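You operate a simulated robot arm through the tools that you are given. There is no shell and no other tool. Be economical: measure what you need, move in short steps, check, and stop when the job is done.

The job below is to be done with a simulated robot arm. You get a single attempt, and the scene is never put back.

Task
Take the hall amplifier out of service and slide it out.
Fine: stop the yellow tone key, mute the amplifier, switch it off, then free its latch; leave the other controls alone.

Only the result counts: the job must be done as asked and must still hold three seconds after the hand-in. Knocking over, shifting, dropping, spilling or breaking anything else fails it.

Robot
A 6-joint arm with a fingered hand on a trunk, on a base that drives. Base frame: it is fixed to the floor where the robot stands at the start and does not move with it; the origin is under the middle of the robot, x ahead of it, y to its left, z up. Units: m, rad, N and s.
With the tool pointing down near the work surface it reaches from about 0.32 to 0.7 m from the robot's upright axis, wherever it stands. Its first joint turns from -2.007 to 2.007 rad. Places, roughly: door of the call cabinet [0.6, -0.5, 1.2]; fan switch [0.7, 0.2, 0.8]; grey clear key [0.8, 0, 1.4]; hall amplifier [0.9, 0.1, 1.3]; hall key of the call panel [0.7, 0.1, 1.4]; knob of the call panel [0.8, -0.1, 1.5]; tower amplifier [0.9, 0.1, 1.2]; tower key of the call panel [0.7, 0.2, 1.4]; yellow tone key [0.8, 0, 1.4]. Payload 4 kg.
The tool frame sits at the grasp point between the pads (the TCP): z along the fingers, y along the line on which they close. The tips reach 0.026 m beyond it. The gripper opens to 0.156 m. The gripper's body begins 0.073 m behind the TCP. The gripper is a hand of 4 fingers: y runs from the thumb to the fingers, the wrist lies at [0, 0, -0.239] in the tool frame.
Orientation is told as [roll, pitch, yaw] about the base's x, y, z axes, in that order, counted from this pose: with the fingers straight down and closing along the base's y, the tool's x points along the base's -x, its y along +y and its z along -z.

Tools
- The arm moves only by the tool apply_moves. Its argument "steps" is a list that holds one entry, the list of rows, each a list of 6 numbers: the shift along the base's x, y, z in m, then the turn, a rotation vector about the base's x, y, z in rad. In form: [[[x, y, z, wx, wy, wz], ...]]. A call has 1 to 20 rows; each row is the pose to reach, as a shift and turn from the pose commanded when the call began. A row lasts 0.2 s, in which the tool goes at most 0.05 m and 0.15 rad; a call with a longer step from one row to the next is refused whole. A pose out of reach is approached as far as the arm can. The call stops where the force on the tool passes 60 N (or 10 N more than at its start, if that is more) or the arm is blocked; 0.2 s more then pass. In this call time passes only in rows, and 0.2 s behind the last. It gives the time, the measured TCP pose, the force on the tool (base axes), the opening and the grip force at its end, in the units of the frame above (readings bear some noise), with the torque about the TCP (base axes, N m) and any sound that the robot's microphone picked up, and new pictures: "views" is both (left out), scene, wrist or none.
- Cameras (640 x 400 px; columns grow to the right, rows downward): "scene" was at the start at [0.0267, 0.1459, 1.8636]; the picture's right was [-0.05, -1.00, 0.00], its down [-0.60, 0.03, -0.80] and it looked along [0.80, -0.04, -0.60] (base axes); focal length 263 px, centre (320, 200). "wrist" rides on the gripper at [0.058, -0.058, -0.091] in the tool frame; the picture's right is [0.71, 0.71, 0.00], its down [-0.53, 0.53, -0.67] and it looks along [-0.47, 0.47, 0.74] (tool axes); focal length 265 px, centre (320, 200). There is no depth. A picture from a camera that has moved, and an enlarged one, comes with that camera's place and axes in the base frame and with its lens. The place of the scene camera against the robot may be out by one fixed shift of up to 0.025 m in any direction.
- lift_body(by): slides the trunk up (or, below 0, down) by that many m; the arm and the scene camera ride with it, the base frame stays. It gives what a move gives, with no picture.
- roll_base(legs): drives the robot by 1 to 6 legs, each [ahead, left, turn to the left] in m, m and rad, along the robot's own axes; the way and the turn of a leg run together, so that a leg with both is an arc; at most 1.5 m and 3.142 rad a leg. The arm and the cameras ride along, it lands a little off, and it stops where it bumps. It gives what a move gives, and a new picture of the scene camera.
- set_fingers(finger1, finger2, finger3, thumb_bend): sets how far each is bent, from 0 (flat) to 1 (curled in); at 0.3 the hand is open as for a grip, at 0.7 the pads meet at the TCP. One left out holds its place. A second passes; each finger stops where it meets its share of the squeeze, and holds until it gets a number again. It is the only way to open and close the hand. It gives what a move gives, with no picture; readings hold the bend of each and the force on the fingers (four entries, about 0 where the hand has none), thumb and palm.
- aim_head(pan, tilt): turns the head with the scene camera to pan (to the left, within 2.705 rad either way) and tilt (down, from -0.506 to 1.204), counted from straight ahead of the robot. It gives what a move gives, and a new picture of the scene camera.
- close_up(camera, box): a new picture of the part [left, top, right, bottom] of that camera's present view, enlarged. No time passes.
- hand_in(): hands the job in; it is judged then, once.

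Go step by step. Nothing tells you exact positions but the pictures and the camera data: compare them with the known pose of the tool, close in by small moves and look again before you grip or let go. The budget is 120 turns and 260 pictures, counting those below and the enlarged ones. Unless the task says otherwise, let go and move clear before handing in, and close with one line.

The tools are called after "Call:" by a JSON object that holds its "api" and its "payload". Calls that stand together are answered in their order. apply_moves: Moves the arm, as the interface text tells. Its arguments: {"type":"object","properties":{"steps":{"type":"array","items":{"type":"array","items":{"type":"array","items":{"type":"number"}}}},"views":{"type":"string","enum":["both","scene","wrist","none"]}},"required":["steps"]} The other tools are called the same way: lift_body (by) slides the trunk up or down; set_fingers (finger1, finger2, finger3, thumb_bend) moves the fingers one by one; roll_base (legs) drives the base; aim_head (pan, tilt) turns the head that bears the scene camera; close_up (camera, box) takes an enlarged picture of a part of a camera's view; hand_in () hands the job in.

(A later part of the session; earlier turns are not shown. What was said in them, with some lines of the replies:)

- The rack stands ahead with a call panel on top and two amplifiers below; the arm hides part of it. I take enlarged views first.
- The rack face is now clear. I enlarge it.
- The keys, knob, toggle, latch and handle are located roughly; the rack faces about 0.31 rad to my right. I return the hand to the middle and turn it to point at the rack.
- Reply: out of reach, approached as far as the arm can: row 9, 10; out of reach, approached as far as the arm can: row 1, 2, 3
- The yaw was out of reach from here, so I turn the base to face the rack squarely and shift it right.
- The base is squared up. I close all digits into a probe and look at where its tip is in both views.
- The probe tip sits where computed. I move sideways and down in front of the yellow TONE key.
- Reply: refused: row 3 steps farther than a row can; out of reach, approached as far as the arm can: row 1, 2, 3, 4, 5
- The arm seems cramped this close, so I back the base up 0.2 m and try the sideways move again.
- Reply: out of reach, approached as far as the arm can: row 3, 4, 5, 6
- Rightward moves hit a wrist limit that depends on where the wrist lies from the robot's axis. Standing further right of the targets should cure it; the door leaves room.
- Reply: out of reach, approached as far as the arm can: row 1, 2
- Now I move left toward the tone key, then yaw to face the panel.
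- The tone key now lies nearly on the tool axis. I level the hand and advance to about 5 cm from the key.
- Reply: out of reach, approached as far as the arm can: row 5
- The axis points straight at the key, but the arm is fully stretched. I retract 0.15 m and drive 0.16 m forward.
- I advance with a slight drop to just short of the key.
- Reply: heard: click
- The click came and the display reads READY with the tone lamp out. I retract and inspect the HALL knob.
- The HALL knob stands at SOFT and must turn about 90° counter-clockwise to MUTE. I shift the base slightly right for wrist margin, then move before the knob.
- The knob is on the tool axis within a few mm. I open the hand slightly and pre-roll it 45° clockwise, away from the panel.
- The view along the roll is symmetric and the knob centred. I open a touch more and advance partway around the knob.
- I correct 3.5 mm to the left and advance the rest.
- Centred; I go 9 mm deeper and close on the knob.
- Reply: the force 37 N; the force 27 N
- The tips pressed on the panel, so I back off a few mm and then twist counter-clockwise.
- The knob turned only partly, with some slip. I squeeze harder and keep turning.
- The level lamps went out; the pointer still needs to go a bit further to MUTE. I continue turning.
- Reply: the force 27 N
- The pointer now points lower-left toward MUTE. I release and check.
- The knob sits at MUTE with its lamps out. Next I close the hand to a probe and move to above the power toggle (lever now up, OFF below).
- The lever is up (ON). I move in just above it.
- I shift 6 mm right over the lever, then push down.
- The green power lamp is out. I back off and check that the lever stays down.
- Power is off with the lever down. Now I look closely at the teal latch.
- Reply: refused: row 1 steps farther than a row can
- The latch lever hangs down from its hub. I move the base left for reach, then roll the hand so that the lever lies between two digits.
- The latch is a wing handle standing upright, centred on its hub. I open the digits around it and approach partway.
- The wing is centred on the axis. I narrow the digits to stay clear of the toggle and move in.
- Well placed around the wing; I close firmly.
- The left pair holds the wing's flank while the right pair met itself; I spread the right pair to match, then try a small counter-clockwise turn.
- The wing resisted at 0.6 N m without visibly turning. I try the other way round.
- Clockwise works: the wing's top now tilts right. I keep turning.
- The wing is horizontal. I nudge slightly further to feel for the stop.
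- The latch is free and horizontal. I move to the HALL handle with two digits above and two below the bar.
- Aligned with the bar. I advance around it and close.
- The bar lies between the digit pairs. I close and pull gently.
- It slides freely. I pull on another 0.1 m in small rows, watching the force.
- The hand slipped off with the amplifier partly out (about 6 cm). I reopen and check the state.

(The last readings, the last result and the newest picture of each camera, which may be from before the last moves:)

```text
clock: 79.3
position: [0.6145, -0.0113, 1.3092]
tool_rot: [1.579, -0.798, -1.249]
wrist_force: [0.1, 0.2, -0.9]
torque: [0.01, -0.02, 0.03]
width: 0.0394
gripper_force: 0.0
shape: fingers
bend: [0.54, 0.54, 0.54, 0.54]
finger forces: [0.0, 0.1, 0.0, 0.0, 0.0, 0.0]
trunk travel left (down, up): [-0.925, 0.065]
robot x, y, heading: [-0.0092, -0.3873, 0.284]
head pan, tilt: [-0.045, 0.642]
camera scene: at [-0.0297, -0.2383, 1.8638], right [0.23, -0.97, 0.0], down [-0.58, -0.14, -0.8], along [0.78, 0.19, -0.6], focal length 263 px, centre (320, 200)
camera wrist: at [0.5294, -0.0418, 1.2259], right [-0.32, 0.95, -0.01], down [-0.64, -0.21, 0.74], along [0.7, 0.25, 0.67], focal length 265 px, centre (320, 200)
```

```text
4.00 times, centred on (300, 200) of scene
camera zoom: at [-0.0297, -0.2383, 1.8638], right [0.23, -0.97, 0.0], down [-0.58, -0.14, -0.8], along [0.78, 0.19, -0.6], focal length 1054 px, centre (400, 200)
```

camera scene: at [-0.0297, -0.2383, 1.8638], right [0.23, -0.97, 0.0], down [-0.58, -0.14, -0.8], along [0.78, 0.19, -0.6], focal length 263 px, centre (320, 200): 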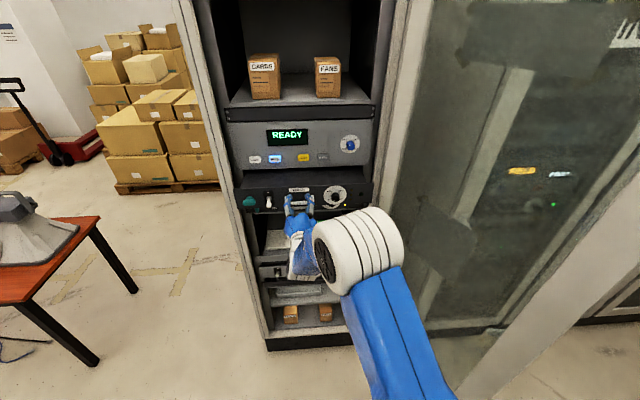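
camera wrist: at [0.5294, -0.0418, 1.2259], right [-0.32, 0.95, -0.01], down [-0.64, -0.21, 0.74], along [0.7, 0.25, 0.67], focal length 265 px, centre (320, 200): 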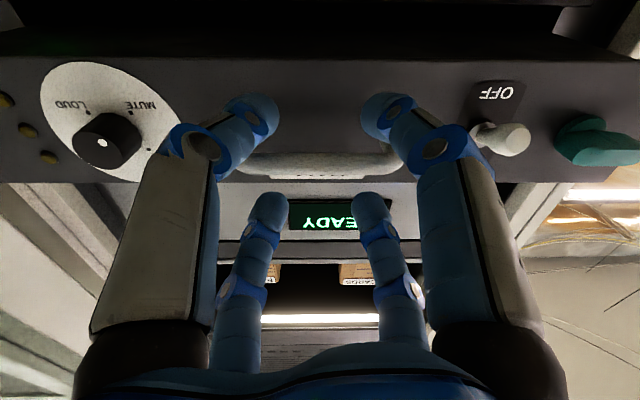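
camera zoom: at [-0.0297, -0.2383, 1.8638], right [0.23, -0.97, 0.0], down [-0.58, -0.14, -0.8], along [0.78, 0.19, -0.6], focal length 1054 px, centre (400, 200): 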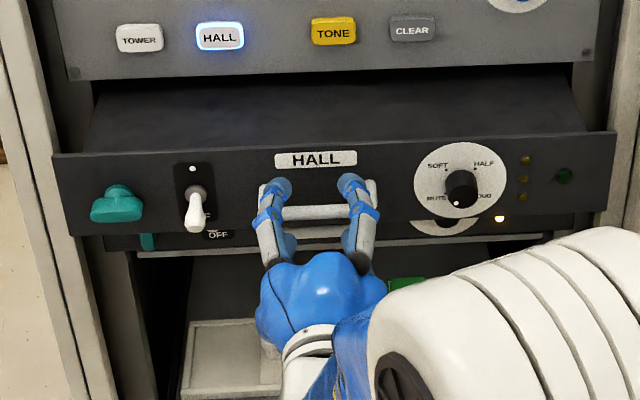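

The amplifier is about 8–9 cm out. I re-grip deeper and pull again, more slowly.

Call:
{"api": "apply_moves", "payload": {"steps": [[[0.021, 0.007, 0, 0, 0, 0], [0.042, 0.014, 0, 0, 0, 0]]], "views": "wrist"}}

Call:
{"api": "set_fingers", "payload": {"finger1": 0.9, "finger2": 0.9, "finger3": 0.9, "thumb_bend": 0.9}}

Call:
{"api": "apply_moves", "payload": {"steps": [[[-0.0095, -0.0031, 0, 0, 0, 0], [-0.019, -0.0062, 0, 0, 0, 0]]], "views": "wrist"}}

```text
clock: 79.9
position: [0.6609, 0.0026, 1.307]
tool_rot: [1.572, -0.796, -1.244]
wrist_force: [0.4, 0.8, -0.2]
torque: [0.0, -0.02, -0.02]
width: 0.0397
gripper_force: 0.1
shape: fingers
bend: [0.54, 0.54, 0.54, 0.54]
finger forces: [0.0, 0.0, 0.1, 0.0, 0.1, 0.1]
trunk travel left (down, up): [-0.925, 0.065]
robot x, y, heading: [-0.0133, -0.389, 0.286]
head pan, tilt: [-0.045, 0.642]
camera wrist: at [0.575, -0.0271, 1.2237], right [-0.32, 0.95, -0.01], down [-0.64, -0.21, 0.74], along [0.7, 0.25, 0.67], focal length 265 px, centre (320, 200)
```

wrist: 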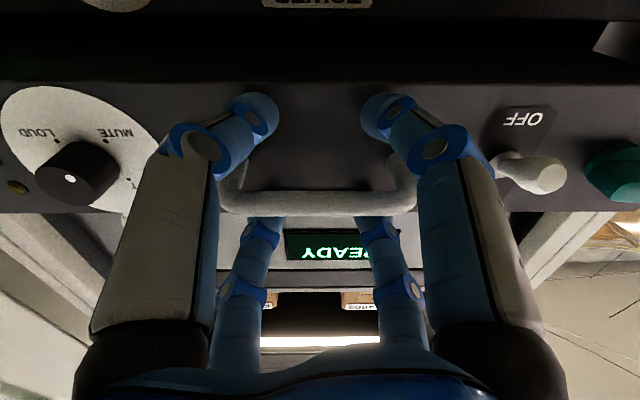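

```text
clock: 80.9
position: [0.659, 0.0015, 1.3091]
tool_rot: [1.578, -0.796, -1.246]
wrist_force: [1.0, -0.7, 0.9]
torque: [0.02, -0.02, -0.01]
width: 0.0001
gripper_force: 0.9
shape: fingers
bend: [0.81, 0.78, 0.78, 0.8]
finger forces: [0.0, 0.0, 0.0, 0.1, 0.3, 0.0]
trunk travel left (down, up): [-0.925, 0.065]
robot x, y, heading: [-0.0119, -0.3844, 0.281]
head pan, tilt: [-0.045, 0.642]
```

```text
clock: 81.5
position: [0.6445, -0.0035, 1.305]
tool_rot: [1.57, -0.796, -1.24]
wrist_force: [22.4, 8.4, -7.5]
torque: [0.04, 0.06, 0.11]
width: 0.0003
gripper_force: 19.5
shape: fingers
bend: [0.81, 0.78, 0.78, 0.77]
finger forces: [0.1, 0.0, 0.1, 0.0, 38.5, 0.1]
trunk travel left (down, up): [-0.925, 0.065]
robot x, y, heading: [-0.011, -0.3857, 0.283]
head pan, tilt: [-0.045, 0.642]
camera wrist: at [0.5571, -0.0326, 1.2223], right [-0.32, 0.95, -0.01], down [-0.63, -0.21, 0.74], along [0.7, 0.25, 0.67], focal length 265 px, centre (320, 200)
```

wrist: 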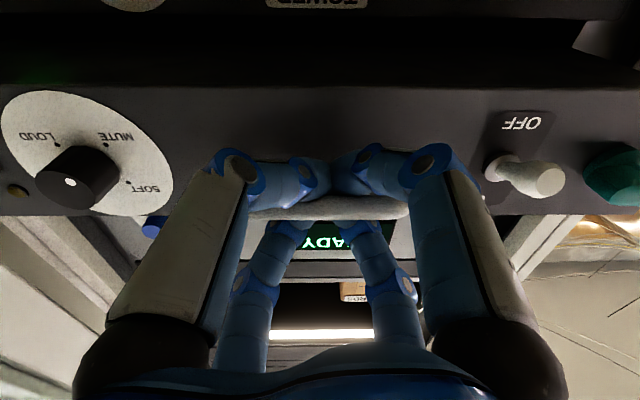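

Call:
{"api": "apply_moves", "payload": {"steps": [[[-0.0095, -0.0031, 0, 0, 0, 0], [-0.019, -0.0062, 0, 0, 0, 0]]], "views": "wrist"}}

Call:
{"api": "close_up", "payload": {"camera": "scene", "box": [220, 150, 380, 250]}}

```text
clock: 82.0
position: [0.6383, -0.0028, 1.3047]
tool_rot: [1.576, -0.794, -1.246]
wrist_force: [51.7, 20.3, -11.1]
torque: [0.0, 0.25, 0.14]
width: 0.0
gripper_force: 31.2
shape: fingers
bend: [0.78, 0.76, 0.76, 0.74]
finger forces: [0.1, 11.5, 13.7, 0.0, 37.1, 0.1]
trunk travel left (down, up): [-0.925, 0.065]
robot x, y, heading: [-0.0106, -0.3851, 0.287]
head pan, tilt: [-0.045, 0.642]
stopped in row 2: the force on the tool passed its limit at 64 N (the readings are from after the stop); the commanded pose is now the measured one
camera wrist: at [0.5525, -0.0326, 1.2224], right [-0.32, 0.95, -0.01], down [-0.64, -0.21, 0.74], along [0.7, 0.24, 0.67], focal length 265 px, centre (320, 200)
```

wrist: 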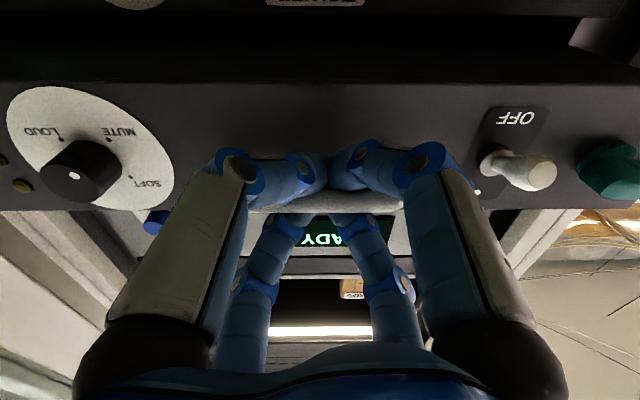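

```text
4.00 times, centred on (300, 200) of scene
camera zoom: at [-0.0123, -0.2297, 1.8628], right [0.23, -0.97, 0.0], down [-0.59, -0.14, -0.8], along [0.77, 0.19, -0.61], focal length 1054 px, centre (400, 200)
```

zoom: 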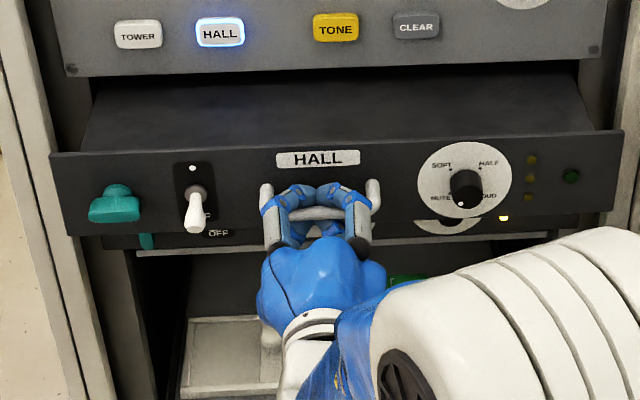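

Pulling now meets a hard stop at 64 N with the amplifier fully out. I ease forward, open and back away.

Call:
{"api": "apply_moves", "payload": {"steps": [[[0.008, 0.0027, 0, 0, 0, 0], [0.014, 0.0047, 0, 0, 0, 0]]], "views": "none"}}

Call:
{"api": "set_fingers", "payload": {"finger1": 0.54, "finger2": 0.54, "finger3": 0.54, "thumb_bend": 0.54}}

Call:
{"api": "close_up", "payload": {"camera": "wrist", "box": [0, 0, 640, 400]}}

```text
clock: 82.6
position: [0.6422, -0.0021, 1.3072]
tool_rot: [1.572, -0.796, -1.243]
wrist_force: [9.5, 4.1, -18.5]
torque: [0.07, 0.11, 0.05]
width: 0.0
gripper_force: 18.0
shape: fingers
bend: [0.79, 0.77, 0.78, 0.76]
finger forces: [0.1, 0.0, 0.0, 0.2, 36.5, 0.0]
trunk travel left (down, up): [-0.925, 0.065]
robot x, y, heading: [-0.0109, -0.3862, 0.286]
head pan, tilt: [-0.045, 0.642]
```

```text
clock: 83.6
position: [0.6424, -0.0032, 1.312]
tool_rot: [1.585, -0.795, -1.253]
wrist_force: [0.6, 0.1, 0.1]
torque: [-0.02, -0.03, 0.0]
width: 0.0393
gripper_force: 0.0
shape: fingers
bend: [0.54, 0.54, 0.54, 0.54]
finger forces: [0.0, 0.0, 0.1, 0.1, 0.0, 0.0]
trunk travel left (down, up): [-0.925, 0.065]
robot x, y, heading: [-0.0098, -0.3815, 0.285]
head pan, tilt: [-0.045, 0.642]
```

```text
1.00 times, centred on (320, 200) of wrist (not enlarged: the box is as wide or as high as the picture)
camera zoom: at [0.557, -0.0322, 1.2276], right [-0.32, 0.95, -0.01], down [-0.64, -0.21, 0.74], along [0.7, 0.24, 0.68], focal length 265 px, centre (320, 200)
```

zoom: 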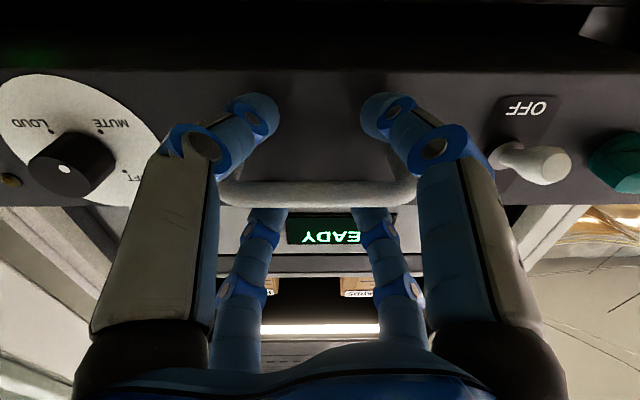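

Call:
{"api": "apply_moves", "payload": {"steps": [[[-0.02, -0.0068, 0, 0, 0, 0], [-0.04, -0.0136, 0, 0, 0, 0], [-0.075, -0.0255, 0, 0, 0, 0], [-0.11, -0.037, 0, 0, 0, 0]]], "views": "wrist"}}

Call:
{"api": "roll_base", "payload": {"legs": [[-0.15, 0, 0]]}}

Call:
{"api": "close_up", "payload": {"camera": "scene", "box": [210, 110, 370, 210]}}

Call:
{"api": "close_up", "payload": {"camera": "scene", "box": [230, 170, 310, 220]}}

```text
clock: 84.6
position: [0.5288, -0.0414, 1.3152]
tool_rot: [1.591, -0.795, -1.257]
wrist_force: [-0.2, 0.0, 0.2]
torque: [-0.01, -0.01, 0.01]
width: 0.0391
gripper_force: 0.1
shape: fingers
bend: [0.54, 0.54, 0.54, 0.54]
finger forces: [0.0, 0.1, 0.1, 0.0, 0.1, 0.0]
trunk travel left (down, up): [-0.925, 0.065]
robot x, y, heading: [-0.0103, -0.3848, 0.281]
head pan, tilt: [-0.045, 0.642]
camera wrist: at [0.4424, -0.0705, 1.2302], right [-0.32, 0.95, -0.01], down [-0.64, -0.21, 0.73], along [0.69, 0.24, 0.68], focal length 265 px, centre (320, 200)
```

wrist: 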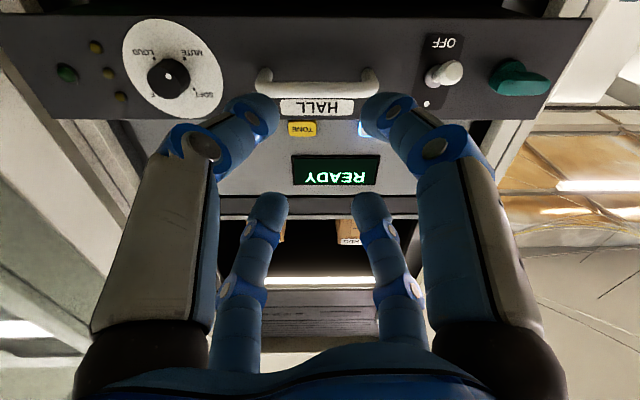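

```text
clock: 87.2
position: [0.3899, -0.0844, 1.3124]
tool_rot: [1.586, -0.791, -1.253]
wrist_force: [0.5, 0.6, -1.0]
torque: [0.02, -0.06, 0.07]
width: 0.0391
gripper_force: 0.0
shape: fingers
bend: [0.54, 0.54, 0.54, 0.54]
finger forces: [0.0, 0.0, 0.1, 0.1, 0.0, 0.1]
trunk travel left (down, up): [-0.925, 0.065]
robot x, y, heading: [-0.1558, -0.4238, 0.28]
head pan, tilt: [-0.045, 0.642]
camera scene: at [-0.1694, -0.2825, 1.8638], right [0.24, -0.97, 0.0], down [-0.58, -0.14, -0.8], along [0.78, 0.19, -0.6], focal length 263 px, centre (320, 200)
```

scene: 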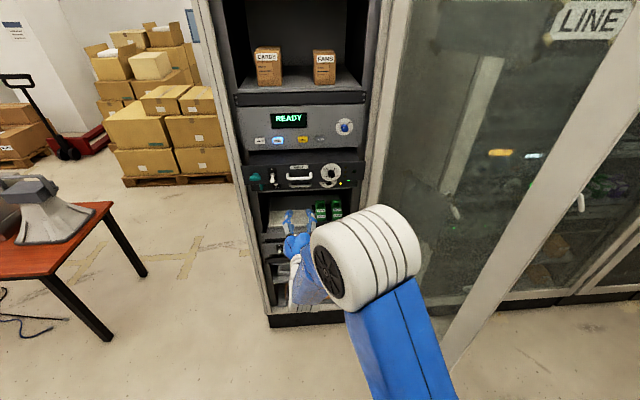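

```text
4.00 times, centred on (290, 160) of scene
camera zoom: at [-0.1694, -0.2825, 1.8638], right [0.24, -0.97, 0.0], down [-0.58, -0.14, -0.8], along [0.78, 0.19, -0.6], focal length 1054 px, centre (440, 360)
```

zoom: 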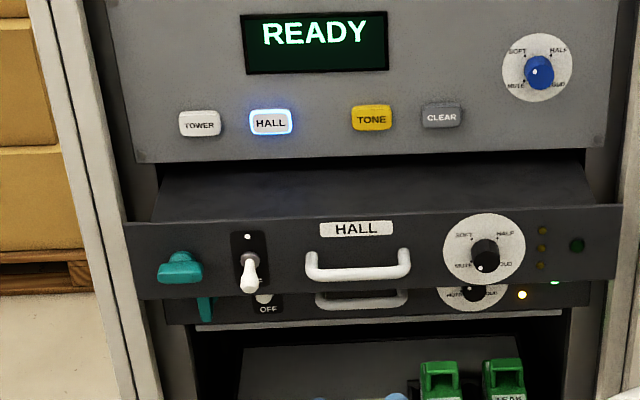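

```text
8.00 times, centred on (270, 195) of scene
camera zoom: at [-0.1694, -0.2825, 1.8638], right [0.24, -0.97, 0.0], down [-0.58, -0.14, -0.8], along [0.78, 0.19, -0.6], focal length 2107 px, centre (720, 240)
```

zoom: 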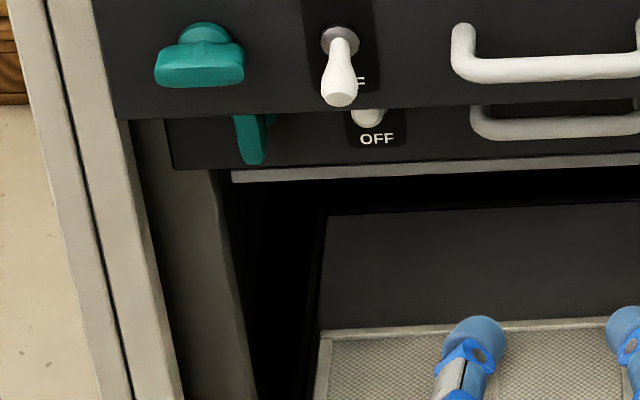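

The tone is off, the HALL knob is at MUTE, its power is off, its latch is free, and it is out to its stop. Nothing else has moved and the hand is clear, so I hand in.

Call:
{"api": "hand_in", "payload": {}}

```text
The job is handed in.
```

I handed in the job with the hall amplifier out of service and slid out about 9 cm, where it met a hard stop. The yellow tone key is stopped, the amplifier is muted and switched off, and its latch is turned free. In the last pictures the other controls stood as before, and the hand was clear of the rack.
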